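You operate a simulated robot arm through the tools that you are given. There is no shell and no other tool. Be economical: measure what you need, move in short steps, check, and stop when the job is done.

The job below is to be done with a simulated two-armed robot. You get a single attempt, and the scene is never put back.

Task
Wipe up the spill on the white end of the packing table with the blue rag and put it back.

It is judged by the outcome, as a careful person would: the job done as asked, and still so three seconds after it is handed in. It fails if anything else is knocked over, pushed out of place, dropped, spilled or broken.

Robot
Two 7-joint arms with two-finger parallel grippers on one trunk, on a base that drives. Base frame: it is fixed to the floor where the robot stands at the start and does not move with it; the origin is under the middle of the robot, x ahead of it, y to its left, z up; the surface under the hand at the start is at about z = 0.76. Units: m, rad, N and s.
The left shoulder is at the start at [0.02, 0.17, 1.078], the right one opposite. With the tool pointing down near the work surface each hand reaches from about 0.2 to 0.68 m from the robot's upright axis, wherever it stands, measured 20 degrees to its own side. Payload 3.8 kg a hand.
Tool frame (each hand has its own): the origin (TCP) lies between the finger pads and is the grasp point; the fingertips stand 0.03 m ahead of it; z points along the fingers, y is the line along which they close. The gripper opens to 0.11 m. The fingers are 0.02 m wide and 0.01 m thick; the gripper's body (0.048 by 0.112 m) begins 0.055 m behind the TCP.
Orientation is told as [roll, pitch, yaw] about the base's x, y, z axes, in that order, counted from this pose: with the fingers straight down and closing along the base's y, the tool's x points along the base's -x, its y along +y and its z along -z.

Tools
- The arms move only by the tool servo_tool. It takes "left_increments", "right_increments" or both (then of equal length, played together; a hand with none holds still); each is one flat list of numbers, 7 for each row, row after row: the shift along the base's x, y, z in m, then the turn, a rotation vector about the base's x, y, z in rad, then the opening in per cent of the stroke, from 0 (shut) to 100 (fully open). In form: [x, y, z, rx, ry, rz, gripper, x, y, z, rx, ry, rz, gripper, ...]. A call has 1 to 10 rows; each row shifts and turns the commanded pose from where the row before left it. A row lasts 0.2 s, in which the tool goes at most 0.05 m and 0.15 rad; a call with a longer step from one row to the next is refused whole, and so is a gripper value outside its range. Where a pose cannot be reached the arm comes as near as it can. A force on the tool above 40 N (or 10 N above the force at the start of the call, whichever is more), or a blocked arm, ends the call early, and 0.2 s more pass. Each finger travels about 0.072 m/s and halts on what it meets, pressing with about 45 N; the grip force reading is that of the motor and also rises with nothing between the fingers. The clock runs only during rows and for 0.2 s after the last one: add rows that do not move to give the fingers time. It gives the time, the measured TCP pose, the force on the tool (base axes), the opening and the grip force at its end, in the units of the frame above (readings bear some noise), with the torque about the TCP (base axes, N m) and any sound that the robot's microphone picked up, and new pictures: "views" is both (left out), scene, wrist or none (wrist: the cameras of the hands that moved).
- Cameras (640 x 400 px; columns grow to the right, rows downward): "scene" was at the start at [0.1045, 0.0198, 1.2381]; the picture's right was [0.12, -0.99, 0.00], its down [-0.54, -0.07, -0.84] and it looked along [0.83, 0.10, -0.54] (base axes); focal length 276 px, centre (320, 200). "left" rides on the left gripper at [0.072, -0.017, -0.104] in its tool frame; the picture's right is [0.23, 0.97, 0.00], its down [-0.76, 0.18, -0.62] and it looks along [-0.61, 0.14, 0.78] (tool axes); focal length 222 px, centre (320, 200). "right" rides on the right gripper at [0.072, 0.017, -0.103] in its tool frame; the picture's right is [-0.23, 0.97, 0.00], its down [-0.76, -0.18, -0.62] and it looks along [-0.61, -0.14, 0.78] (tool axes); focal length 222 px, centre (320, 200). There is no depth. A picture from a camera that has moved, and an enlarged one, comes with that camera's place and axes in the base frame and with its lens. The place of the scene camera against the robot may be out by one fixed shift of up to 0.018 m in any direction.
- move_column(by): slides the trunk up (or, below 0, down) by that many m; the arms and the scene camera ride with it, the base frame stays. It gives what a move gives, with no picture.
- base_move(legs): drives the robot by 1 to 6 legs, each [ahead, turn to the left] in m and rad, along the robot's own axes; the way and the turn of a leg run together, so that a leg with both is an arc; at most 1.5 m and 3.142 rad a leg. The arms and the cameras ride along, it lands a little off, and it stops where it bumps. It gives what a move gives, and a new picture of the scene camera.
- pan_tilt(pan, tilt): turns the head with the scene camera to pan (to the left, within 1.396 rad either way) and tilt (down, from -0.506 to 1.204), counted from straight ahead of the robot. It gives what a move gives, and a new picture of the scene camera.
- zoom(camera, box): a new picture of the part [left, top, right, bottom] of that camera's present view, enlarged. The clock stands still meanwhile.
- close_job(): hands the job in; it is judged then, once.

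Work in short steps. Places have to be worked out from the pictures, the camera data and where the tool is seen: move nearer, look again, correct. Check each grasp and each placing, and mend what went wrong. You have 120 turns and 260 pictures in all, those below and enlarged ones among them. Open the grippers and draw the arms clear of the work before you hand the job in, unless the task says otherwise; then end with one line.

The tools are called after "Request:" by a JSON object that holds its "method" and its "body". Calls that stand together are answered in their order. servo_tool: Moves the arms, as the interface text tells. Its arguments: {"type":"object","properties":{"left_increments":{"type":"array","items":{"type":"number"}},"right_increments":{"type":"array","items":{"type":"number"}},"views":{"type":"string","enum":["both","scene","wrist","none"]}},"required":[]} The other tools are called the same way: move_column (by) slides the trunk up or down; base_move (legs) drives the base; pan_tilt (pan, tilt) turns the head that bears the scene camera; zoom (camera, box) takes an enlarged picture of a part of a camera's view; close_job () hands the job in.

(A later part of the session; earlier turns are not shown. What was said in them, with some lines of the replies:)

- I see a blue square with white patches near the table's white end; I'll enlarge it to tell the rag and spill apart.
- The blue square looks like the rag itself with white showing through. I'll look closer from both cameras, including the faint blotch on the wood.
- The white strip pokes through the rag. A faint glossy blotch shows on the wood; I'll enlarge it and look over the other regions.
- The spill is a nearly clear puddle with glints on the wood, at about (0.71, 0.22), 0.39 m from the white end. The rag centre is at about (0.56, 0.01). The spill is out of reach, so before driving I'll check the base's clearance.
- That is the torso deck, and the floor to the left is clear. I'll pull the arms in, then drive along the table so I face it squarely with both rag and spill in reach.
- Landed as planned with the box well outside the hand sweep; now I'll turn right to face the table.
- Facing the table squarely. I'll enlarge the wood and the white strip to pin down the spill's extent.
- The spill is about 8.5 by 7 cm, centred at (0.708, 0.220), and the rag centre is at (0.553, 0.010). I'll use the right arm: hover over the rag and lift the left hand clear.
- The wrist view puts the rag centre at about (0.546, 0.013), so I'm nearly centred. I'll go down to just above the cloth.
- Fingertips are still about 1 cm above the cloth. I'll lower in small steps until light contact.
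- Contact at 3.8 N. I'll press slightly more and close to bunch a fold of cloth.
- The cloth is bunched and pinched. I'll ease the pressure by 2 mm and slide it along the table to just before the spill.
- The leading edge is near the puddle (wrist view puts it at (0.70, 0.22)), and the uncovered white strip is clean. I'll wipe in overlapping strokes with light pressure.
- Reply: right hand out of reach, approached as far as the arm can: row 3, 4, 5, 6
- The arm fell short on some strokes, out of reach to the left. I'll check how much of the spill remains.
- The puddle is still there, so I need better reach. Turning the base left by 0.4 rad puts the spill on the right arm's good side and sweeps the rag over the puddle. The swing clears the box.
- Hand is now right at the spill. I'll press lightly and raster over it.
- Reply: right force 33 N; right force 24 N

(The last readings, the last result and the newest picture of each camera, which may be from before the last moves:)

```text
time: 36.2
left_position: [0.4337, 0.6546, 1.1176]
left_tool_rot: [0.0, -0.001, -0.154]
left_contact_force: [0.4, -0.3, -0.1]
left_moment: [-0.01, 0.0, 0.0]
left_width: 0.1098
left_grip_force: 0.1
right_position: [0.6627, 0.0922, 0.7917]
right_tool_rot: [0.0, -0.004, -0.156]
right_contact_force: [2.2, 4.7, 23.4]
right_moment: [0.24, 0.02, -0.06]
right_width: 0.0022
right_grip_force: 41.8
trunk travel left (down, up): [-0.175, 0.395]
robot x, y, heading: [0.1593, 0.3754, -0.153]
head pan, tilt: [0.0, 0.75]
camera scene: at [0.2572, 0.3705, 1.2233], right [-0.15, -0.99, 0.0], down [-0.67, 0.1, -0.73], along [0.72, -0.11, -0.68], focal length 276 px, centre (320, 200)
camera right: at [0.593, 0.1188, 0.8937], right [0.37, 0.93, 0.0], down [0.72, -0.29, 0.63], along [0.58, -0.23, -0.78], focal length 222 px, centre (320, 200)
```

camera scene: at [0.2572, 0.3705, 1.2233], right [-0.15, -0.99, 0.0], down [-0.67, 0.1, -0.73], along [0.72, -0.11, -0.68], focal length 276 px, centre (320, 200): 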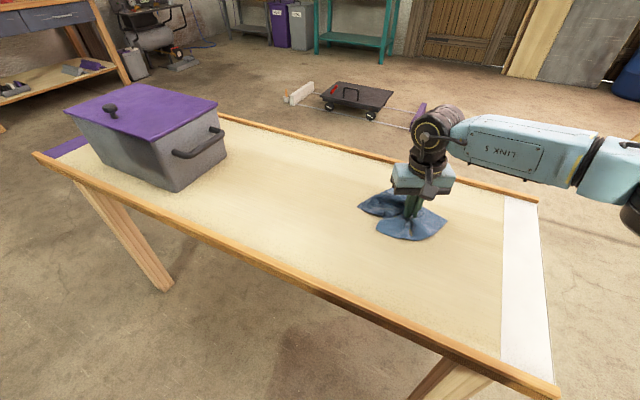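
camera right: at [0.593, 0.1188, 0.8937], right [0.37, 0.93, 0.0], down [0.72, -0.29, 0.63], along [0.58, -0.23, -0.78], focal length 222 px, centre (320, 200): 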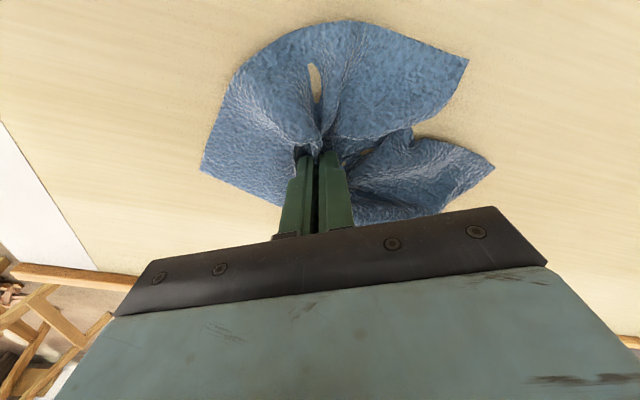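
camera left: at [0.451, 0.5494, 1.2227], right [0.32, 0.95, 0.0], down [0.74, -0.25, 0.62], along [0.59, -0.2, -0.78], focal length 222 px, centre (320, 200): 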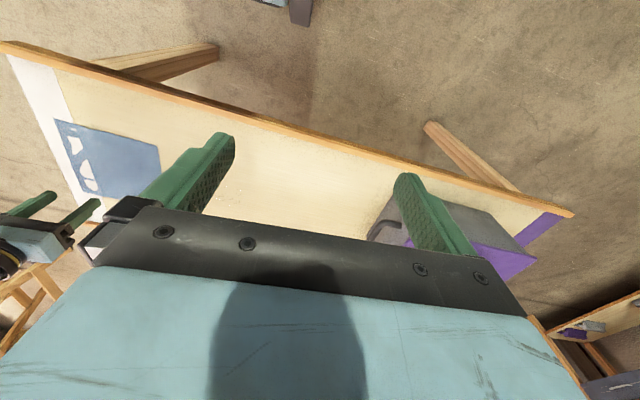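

The full raster ran with firm contact and the rag is now off the area. Checking the wood.

Request:
{"method": "zoom", "body": {"camera": "scene", "box": [240, 150, 400, 250]}}

Request:
{"method": "zoom", "body": {"camera": "right", "box": [440, 0, 640, 125]}}

Request:
{"method": "zoom", "body": {"camera": "left", "box": [0, 0, 320, 200]}}

```text
4.00 times, centred on (320, 200) of scene
camera zoom: at [0.2572, 0.3705, 1.2233], right [-0.15, -0.99, 0.0], down [-0.67, 0.1, -0.73], along [0.72, -0.11, -0.68], focal length 1106 px, centre (320, 200)
```

zoom: 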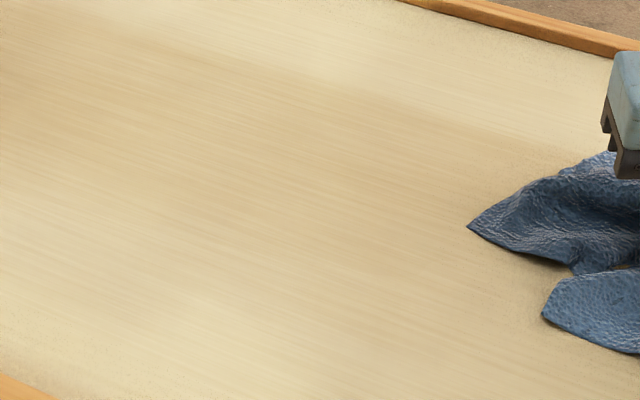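

```text
3.20 times, centred on (540, 62) of right
camera zoom: at [0.593, 0.1188, 0.8937], right [0.37, 0.93, 0.0], down [0.72, -0.29, 0.63], along [0.58, -0.23, -0.78], focal length 711 px, centre (-384, 640)
```

zoom: 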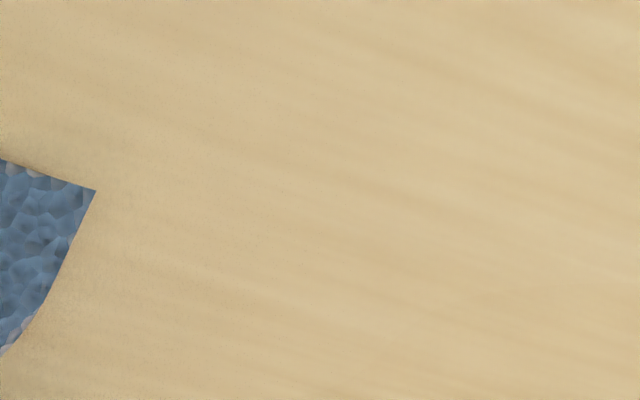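

```text
2.00 times, centred on (160, 100) of left
camera zoom: at [0.3599, 0.6488, 1.2229], right [-0.07, 1.0, 0.0], down [0.78, 0.06, 0.62], along [0.62, 0.05, -0.78], focal length 444 px, centre (640, 400)
```

zoom: 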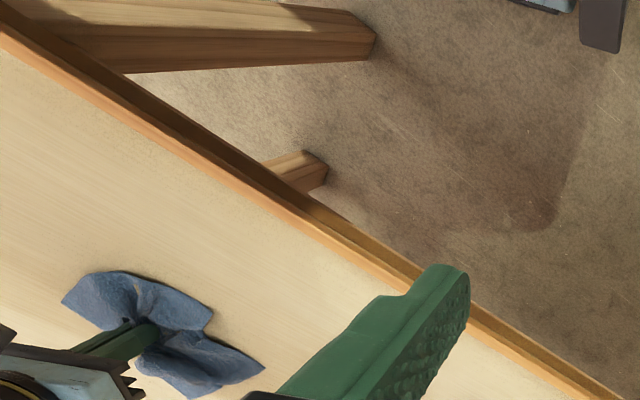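

The glints are gone, the wood is clean and the rag is darker with moisture. Now I'll slide the rag back to (0.55, 0.01), restoring the original tool yaw of -0.55.

Request:
{"method": "servo_tool", "body": {"right_increments": [0, 0, 0.004, 0, 0, 0, 0, -0.02, -0.014, 0, 0, 0, -0.07, 0, -0.02, -0.014, 0, 0, 0, -0.07, 0, -0.02, -0.014, 0, 0, 0, -0.07, 0, -0.02, -0.014, 0, 0, 0, -0.07, 0, -0.02, -0.014, 0, 0, 0, -0.07, 0, -0.016, -0.009, 0, 0, 0, -0.05, 0, 0, 0, 0, 0, 0, 0, 0]}}

```text
time: 38.0
left_position: [0.4355, 0.6543, 1.119]
left_tool_rot: [-0.001, -0.001, -0.155]
left_contact_force: [0.0, 0.0, -0.6]
left_moment: [0.02, -0.03, -0.03]
left_width: 0.1101
left_grip_force: 0.1
right_position: [0.5469, 0.0131, 0.7918]
right_tool_rot: [0.0, 0.0, -0.556]
right_contact_force: [-0.5, 0.4, -0.4]
right_moment: [-0.01, 0.0, 0.03]
right_width: 0.0019
right_grip_force: 41.9
trunk travel left (down, up): [-0.175, 0.395]
robot x, y, heading: [0.1631, 0.3787, -0.152]
head pan, tilt: [0.0, 0.75]
camera scene: at [0.2589, 0.3699, 1.223], right [-0.15, -0.99, 0.0], down [-0.67, 0.11, -0.73], along [0.72, -0.11, -0.68], focal length 276 px, centre (320, 200)
camera right: at [0.4945, 0.0646, 0.8956], right [0.71, 0.71, 0.0], down [0.55, -0.55, 0.62], along [0.44, -0.44, -0.78], focal length 222 px, centre (320, 200)
```

scene: 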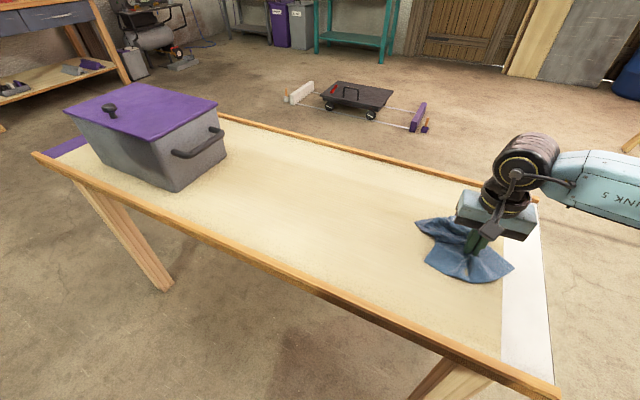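
right: 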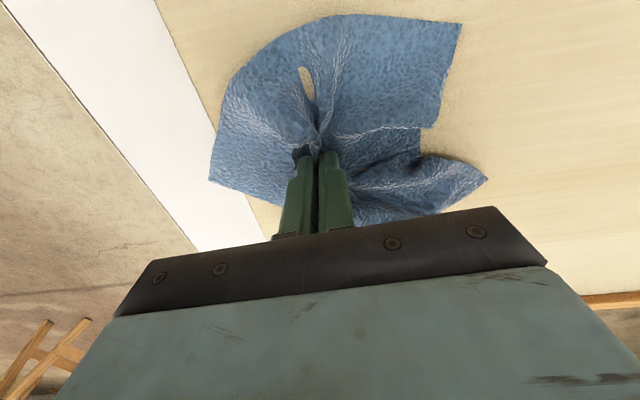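

The rag is back but sits about 1.5 cm toward the wood side and is bunched. I'll nudge it toward the white strip, press, and open the fingers slowly so they spread the fold.

Request:
{"method": "servo_tool", "body": {"right_increments": [-0.01, -0.014, 0, 0, 0, 0, 0, 0, 0, -0.003, 0, 0, 0, 0, 0, 0, 0, 0, 0, 0, 15, 0, 0, 0, 0, 0, 0, 30, 0, 0, 0, 0, 0, 0, 45, 0, 0, 0, 0, 0, 0, 60, 0, 0, 0, 0, 0, 0, 70, 0, 0, 0, 0, 0, 0, 70, 0, 0, 0, 0, 0, 0, 70]}}

```text
time: 40.0
left_position: [0.4356, 0.6576, 1.1201]
left_tool_rot: [-0.002, 0.0, -0.155]
left_contact_force: [-0.5, -0.7, -0.6]
left_moment: [-0.02, 0.01, -0.02]
left_width: 0.11
left_grip_force: 0.0
right_position: [0.5378, -0.0008, 0.7913]
right_tool_rot: [0.0, -0.003, -0.555]
right_contact_force: [4.5, 4.1, 14.6]
right_moment: [-0.1, 0.04, 0.05]
right_width: 0.0735
right_grip_force: 0.1
trunk travel left (down, up): [-0.175, 0.395]
robot x, y, heading: [0.1598, 0.376, -0.151]
head pan, tilt: [0.0, 0.75]
camera scene: at [0.2584, 0.371, 1.2231], right [-0.15, -0.99, 0.0], down [-0.67, 0.1, -0.73], along [0.72, -0.11, -0.68], focal length 276 px, centre (320, 200)
camera right: at [0.4845, 0.0514, 0.8937], right [0.71, 0.71, 0.0], down [0.55, -0.55, 0.62], along [0.44, -0.44, -0.78], focal length 222 px, centre (320, 200)
```

scene: 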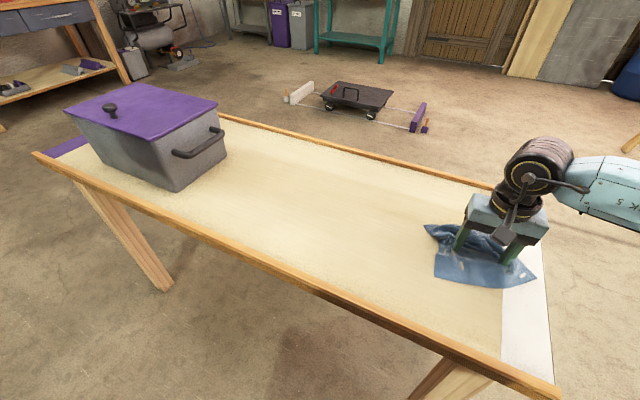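
right: 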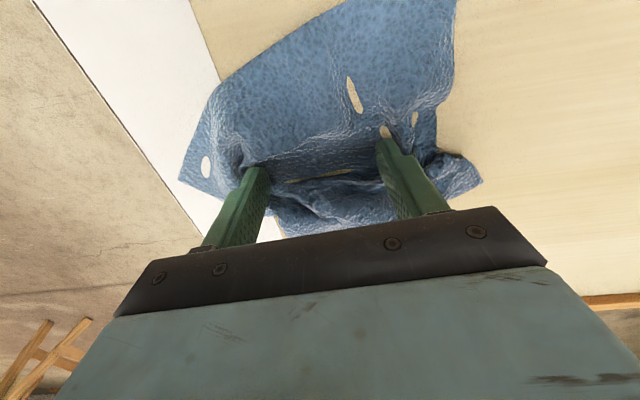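

The fold opened out. I'll lift straight up and look at how the rag lies.

Request:
{"method": "servo_tool", "body": {"right_increments": [0, 0, 0.02, 0, 0, 0, 70, 0, 0, 0.03, 0, 0, 0, 70, 0, 0, 0.03, 0, 0, 0, 70, -0.02, -0.02, 0.03, 0, 0, 0, 70, -0.03, -0.02, 0.03, 0, 0, 0, 70, 0, 0, 0, 0, 0, 0, 70]}}

Request:
{"method": "zoom", "body": {"camera": "scene", "box": [400, 180, 560, 320]}}

```text
time: 41.4
left_position: [0.4355, 0.6561, 1.1203]
left_tool_rot: [0.001, 0.001, -0.157]
left_contact_force: [-0.5, 1.1, 0.5]
left_moment: [0.0, -0.02, 0.05]
left_width: 0.11
left_grip_force: 0.0
right_position: [0.4875, -0.0399, 0.9295]
right_tool_rot: [0.0, 0.0, -0.554]
right_contact_force: [0.9, -0.3, 0.6]
right_moment: [0.0, 0.01, 0.0]
right_width: 0.0769
right_grip_force: 0.0
trunk travel left (down, up): [-0.175, 0.395]
robot x, y, heading: [0.1617, 0.3777, -0.154]
head pan, tilt: [0.0, 0.75]
camera scene: at [0.259, 0.3699, 1.223], right [-0.15, -0.99, 0.0], down [-0.67, 0.11, -0.73], along [0.72, -0.11, -0.68], focal length 276 px, centre (320, 200)
camera right: at [0.4349, 0.0116, 1.0315], right [0.71, 0.71, 0.0], down [0.55, -0.55, 0.62], along [0.44, -0.44, -0.78], focal length 222 px, centre (320, 200)
```

scene: 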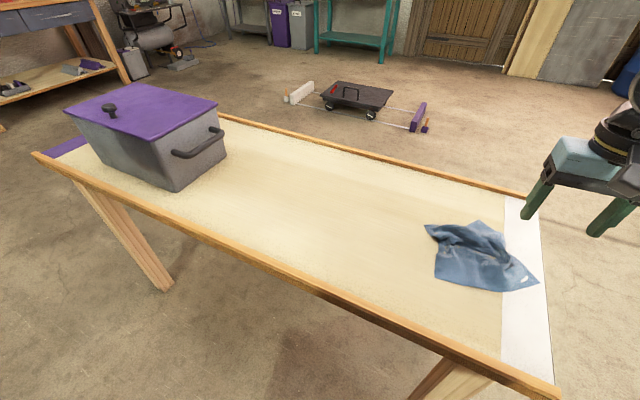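
right: 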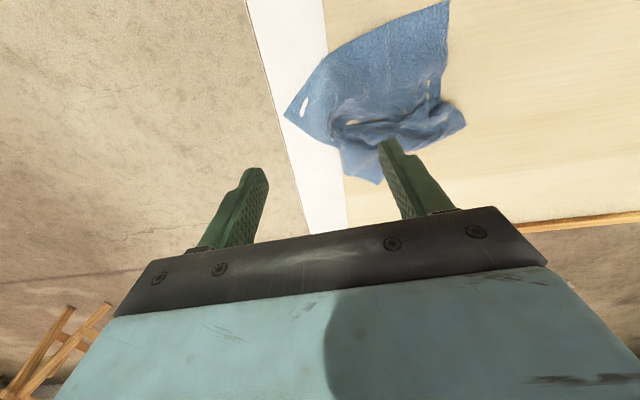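

```text
2.86 times, centred on (480, 250) of scene
camera zoom: at [0.259, 0.3699, 1.223], right [-0.15, -0.99, 0.0], down [-0.67, 0.11, -0.73], along [0.72, -0.11, -0.68], focal length 790 px, centre (-137, 57)
```

zoom: 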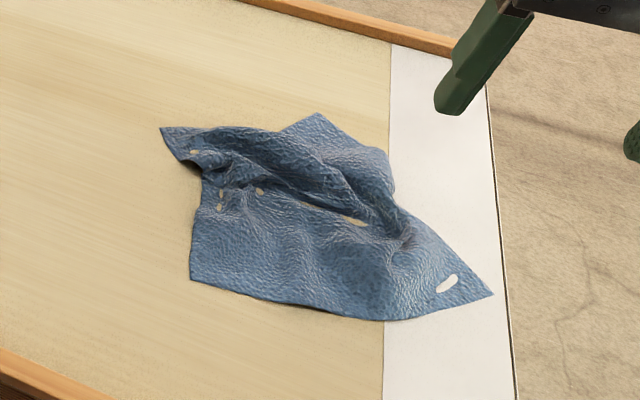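

The rag is back centred at about (0.555, 0.015), but a ridge runs along the table direction. I'll turn the fingers across the ridge and spread it flatter.

Request:
{"method": "servo_tool", "body": {"right_increments": [0.007, 0.005, 0, 0, 0, 0.148, 25, 0.007, 0.005, 0, 0, 0, 0.148, 25, 0.007, 0.005, 0, 0, 0, 0.148, 25, 0.007, 0.005, 0, 0, 0, 0.148, 25, 0.007, 0.005, 0, 0, 0, 0.148, 25, 0.007, 0.005, 0, 0, 0, 0.148, 25, 0.007, 0.005, 0, 0, 0, 0.148, 25, 0.007, 0.005, 0, 0, 0, 0.148, 25, 0.007, 0.005, 0, 0, 0, 0.148, 25, 0.007, 0.004, 0, 0, 0, 0.148, 25]}}

```text
time: 43.6
left_position: [0.4365, 0.6548, 1.1195]
left_tool_rot: [0.001, 0.001, -0.155]
left_contact_force: [0.5, 0.5, 0.7]
left_moment: [-0.01, 0.0, 0.02]
left_width: 0.1099
left_grip_force: 0.0
right_position: [0.5118, 0.0035, 0.9316]
right_tool_rot: [-0.006, -0.001, 0.565]
right_contact_force: [-0.1, -0.2, 0.5]
right_moment: [-0.01, 0.02, -0.01]
right_width: 0.0274
right_grip_force: 0.1
right hand out of reach, approached as far as the arm can: row 8, 9, 10
trunk travel left (down, up): [-0.175, 0.395]
robot x, y, heading: [0.1642, 0.3781, -0.155]
head pan, tilt: [0.0, 0.75]
camera scene: at [0.259, 0.3699, 1.223], right [-0.15, -0.99, 0.0], down [-0.67, 0.11, -0.73], along [0.72, -0.11, -0.68], focal length 276 px, centre (320, 200)
camera right: at [0.4413, -0.0221, 1.0341], right [-0.33, 0.94, -0.01], down [0.74, 0.26, 0.62], along [0.59, 0.2, -0.78], focal length 222 px, centre (320, 200)
```

scene: 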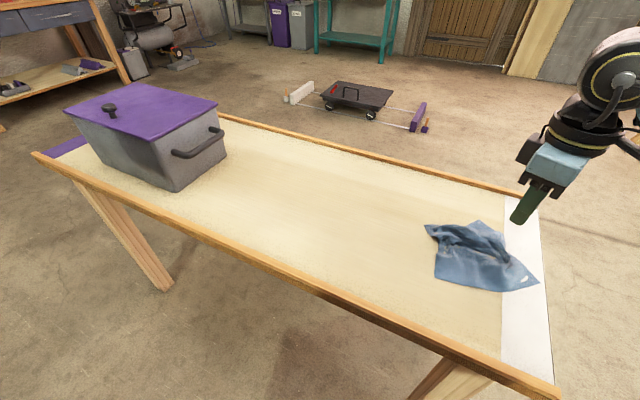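
right: 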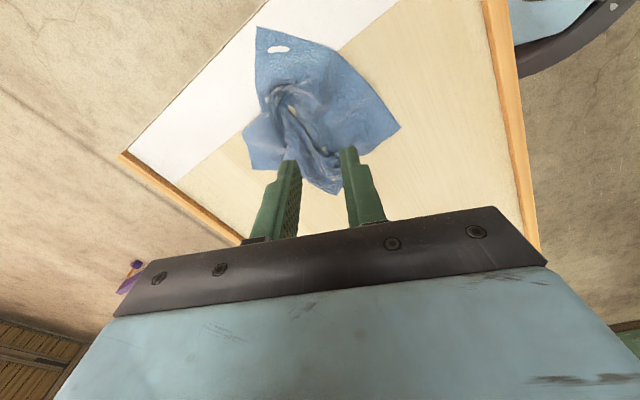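

Wrist limit is near 0.57 rad, which is good enough. I'll back off slightly and centre over the ridge.

Request:
{"method": "servo_tool", "body": {"right_increments": [0.02, 0.002, 0, 0, 0, -0.15, 25, 0.02, 0.002, -0.03, 0, 0, -0.1, 25, 0, 0, -0.03, 0, 0, 0, 25, 0, 0, -0.02, 0, 0, 0, 25, 0, 0, 0, 0, 0, 0, 25]}}

```text
time: 44.8
left_position: [0.436, 0.6546, 1.1183]
left_tool_rot: [-0.001, 0.002, -0.155]
left_contact_force: [0.0, -0.1, 0.2]
left_moment: [0.0, 0.0, -0.01]
left_width: 0.1097
left_grip_force: 0.1
right_position: [0.553, 0.0074, 0.8526]
right_tool_rot: [-0.007, 0.0, 0.313]
right_contact_force: [0.8, 0.0, 0.5]
right_moment: [0.0, -0.03, 0.01]
right_width: 0.0275
right_grip_force: 0.0
trunk travel left (down, up): [-0.175, 0.395]
robot x, y, heading: [0.1572, 0.3807, -0.149]
head pan, tilt: [0.0, 0.75]
camera scene: at [0.2587, 0.3699, 1.223], right [-0.15, -0.99, 0.0], down [-0.67, 0.11, -0.73], along [0.72, -0.11, -0.68], focal length 276 px, centre (320, 200)
camera right: at [0.4783, 0.0005, 0.9542], right [-0.08, 1.0, -0.01], down [0.78, 0.07, 0.62], along [0.62, 0.05, -0.78], focal length 222 px, centre (320, 200)
```

scene: 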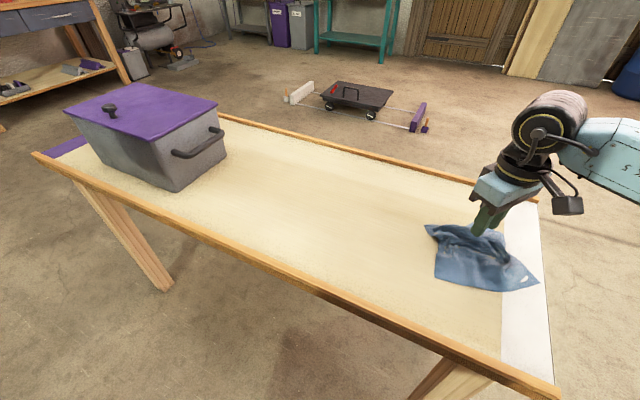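
right: 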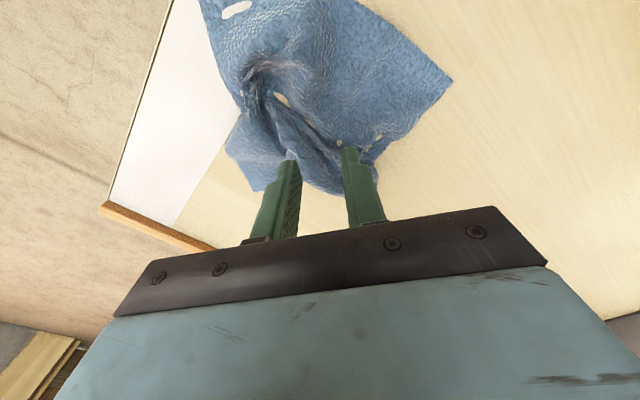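

Fingers straddle the ridge. I'll lower to contact, then open while turning clockwise to flatten and square the rag.

Request:
{"method": "servo_tool", "body": {"right_increments": [0, 0, -0.03, 0, 0, 0, 25, 0, 0, -0.025, 0, 0, 0, 25, 0, 0, -0.007, 0, 0, 0, 25, 0, 0, 0, 0, 0, -0.06, 40, 0, 0, 0, 0, 0, -0.06, 55, 0, 0, 0, 0, 0, -0.06, 70, 0, 0, 0, 0, 0, -0.06, 80, 0, 0, 0, 0, 0, -0.06, 90, 0, 0, 0, 0, 0, 0, 90]}}

```text
time: 46.8
left_position: [0.4345, 0.6553, 1.12]
left_tool_rot: [0.0, -0.003, -0.155]
left_contact_force: [-0.1, 0.5, -0.9]
left_moment: [0.02, 0.01, 0.0]
left_width: 0.1101
left_grip_force: 0.1
right_position: [0.5518, 0.0074, 0.7913]
right_tool_rot: [-0.006, -0.004, 0.013]
right_contact_force: [-4.4, -5.3, 24.2]
right_moment: [0.81, 0.16, 0.41]
right_width: 0.0951
right_grip_force: 0.1
trunk travel left (down, up): [-0.175, 0.395]
robot x, y, heading: [0.1599, 0.3759, -0.16]
head pan, tilt: [0.0, 0.75]
camera scene: at [0.2571, 0.3705, 1.2233], right [-0.15, -0.99, 0.0], down [-0.67, 0.1, -0.73], along [0.72, -0.11, -0.68], focal length 276 px, centre (320, 200)
camera right: at [0.4786, 0.0232, 0.8937], right [0.22, 0.98, -0.01], down [0.76, -0.16, 0.63], along [0.61, -0.14, -0.78], focal length 222 px, centre (320, 200)
```

scene: 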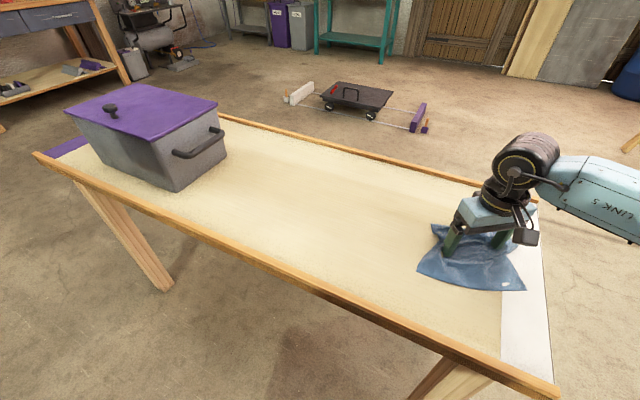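
right: 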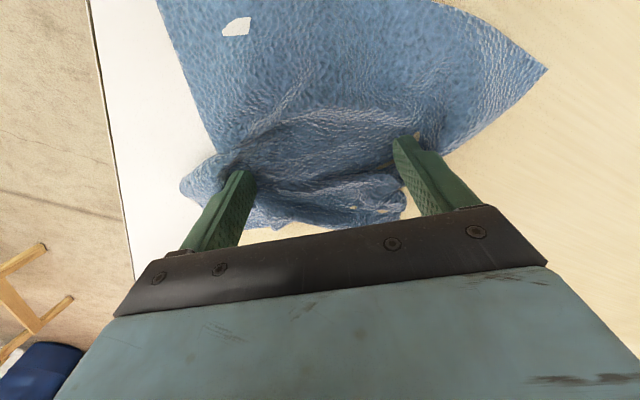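

Much flatter now. I'll lift straight off and check the result.

Request:
{"method": "servo_tool", "body": {"right_increments": [0, 0, 0.02, 0, 0, 0, 90, 0, 0, 0.04, 0, 0, 0, 90, 0, 0, 0.04, 0, 0, 0, 90, -0.02, -0.03, 0.03, 0, 0, -0.1, 90, -0.02, -0.03, 0.03, 0, 0, -0.1, 90, -0.02, -0.03, 0.01, 0, 0, -0.1, 90, -0.02, -0.03, 0, 0, 0, 0, 90]}}

Request:
{"method": "zoom", "body": {"camera": "scene", "box": [400, 180, 560, 320]}}

Request:
{"method": "zoom", "body": {"camera": "scene", "box": [220, 130, 440, 268]}}

```text
time: 48.4
left_position: [0.4356, 0.6543, 1.1193]
left_tool_rot: [0.0, 0.0, -0.156]
left_contact_force: [-0.3, 0.3, -0.4]
left_moment: [-0.04, -0.04, 0.01]
left_width: 0.1098
left_grip_force: 0.1
right_position: [0.4711, -0.1136, 0.9612]
right_tool_rot: [-0.004, -0.001, -0.286]
right_contact_force: [0.6, -0.3, 0.5]
right_moment: [0.01, -0.01, 0.0]
right_width: 0.0993
right_grip_force: 0.0
trunk travel left (down, up): [-0.175, 0.395]
robot x, y, heading: [0.1602, 0.3771, -0.158]
head pan, tilt: [0.0, 0.75]
camera scene: at [0.2584, 0.3696, 1.2231], right [-0.15, -0.99, 0.0], down [-0.67, 0.11, -0.73], along [0.72, -0.11, -0.68], focal length 276 px, centre (320, 200)
camera right: at [0.4074, -0.0768, 1.064], right [0.49, 0.87, -0.01], down [0.68, -0.38, 0.62], along [0.54, -0.31, -0.78], focal length 222 px, centre (320, 200)
```

scene: 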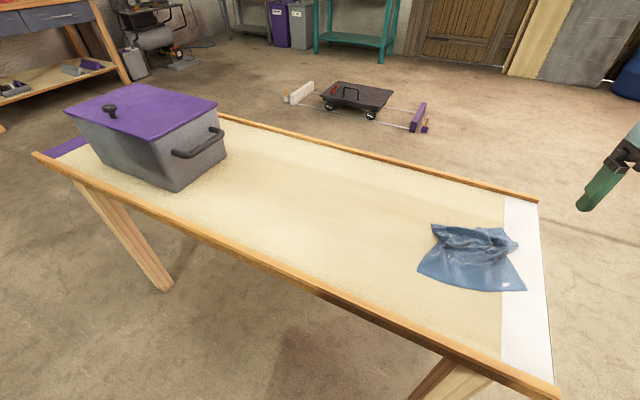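
right: 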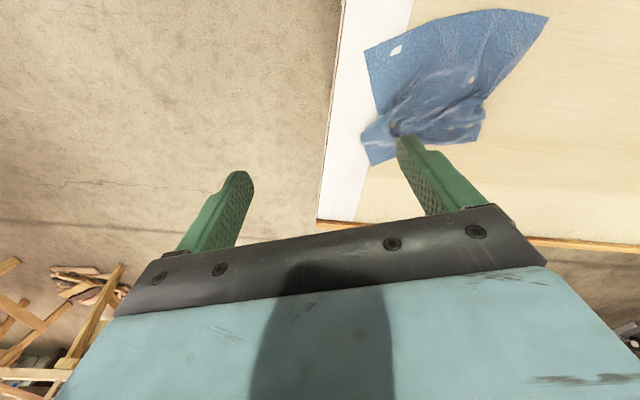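

```text
2.86 times, centred on (480, 250) of scene
camera zoom: at [0.2584, 0.3696, 1.2231], right [-0.15, -0.99, 0.0], down [-0.67, 0.11, -0.73], along [0.72, -0.11, -0.68], focal length 790 px, centre (-137, 57)
```

zoom: 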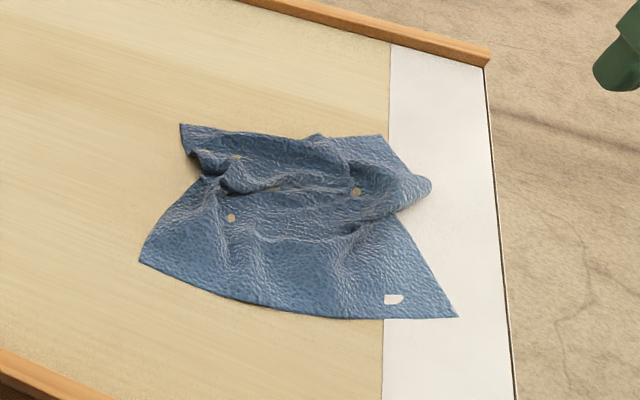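

```text
2.90 times, centred on (330, 199) of scene
camera zoom: at [0.2584, 0.3696, 1.2231], right [-0.15, -0.99, 0.0], down [-0.67, 0.11, -0.73], along [0.72, -0.11, -0.68], focal length 802 px, centre (291, 203)
```

zoom: 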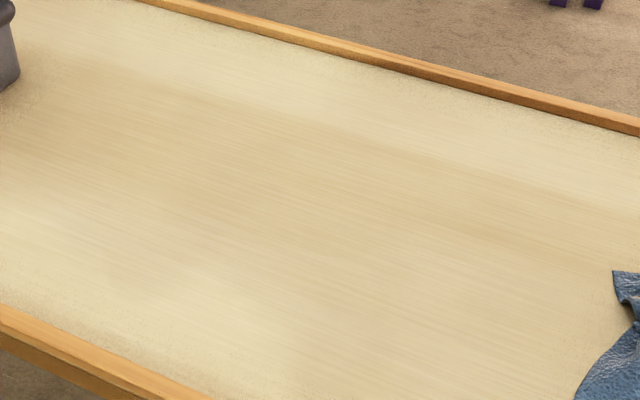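

The wood is clean and the rag lies squared over its original spot on the table. Both grippers are open and clear, so I'm handing in.

Request:
{"method": "close_job", "body": {}}

```text
The job is handed in.
```

I wiped up the spill with the blue rag and put the rag back in its original spot, slightly creased rather than fully flat; nothing else on the table was disturbed.
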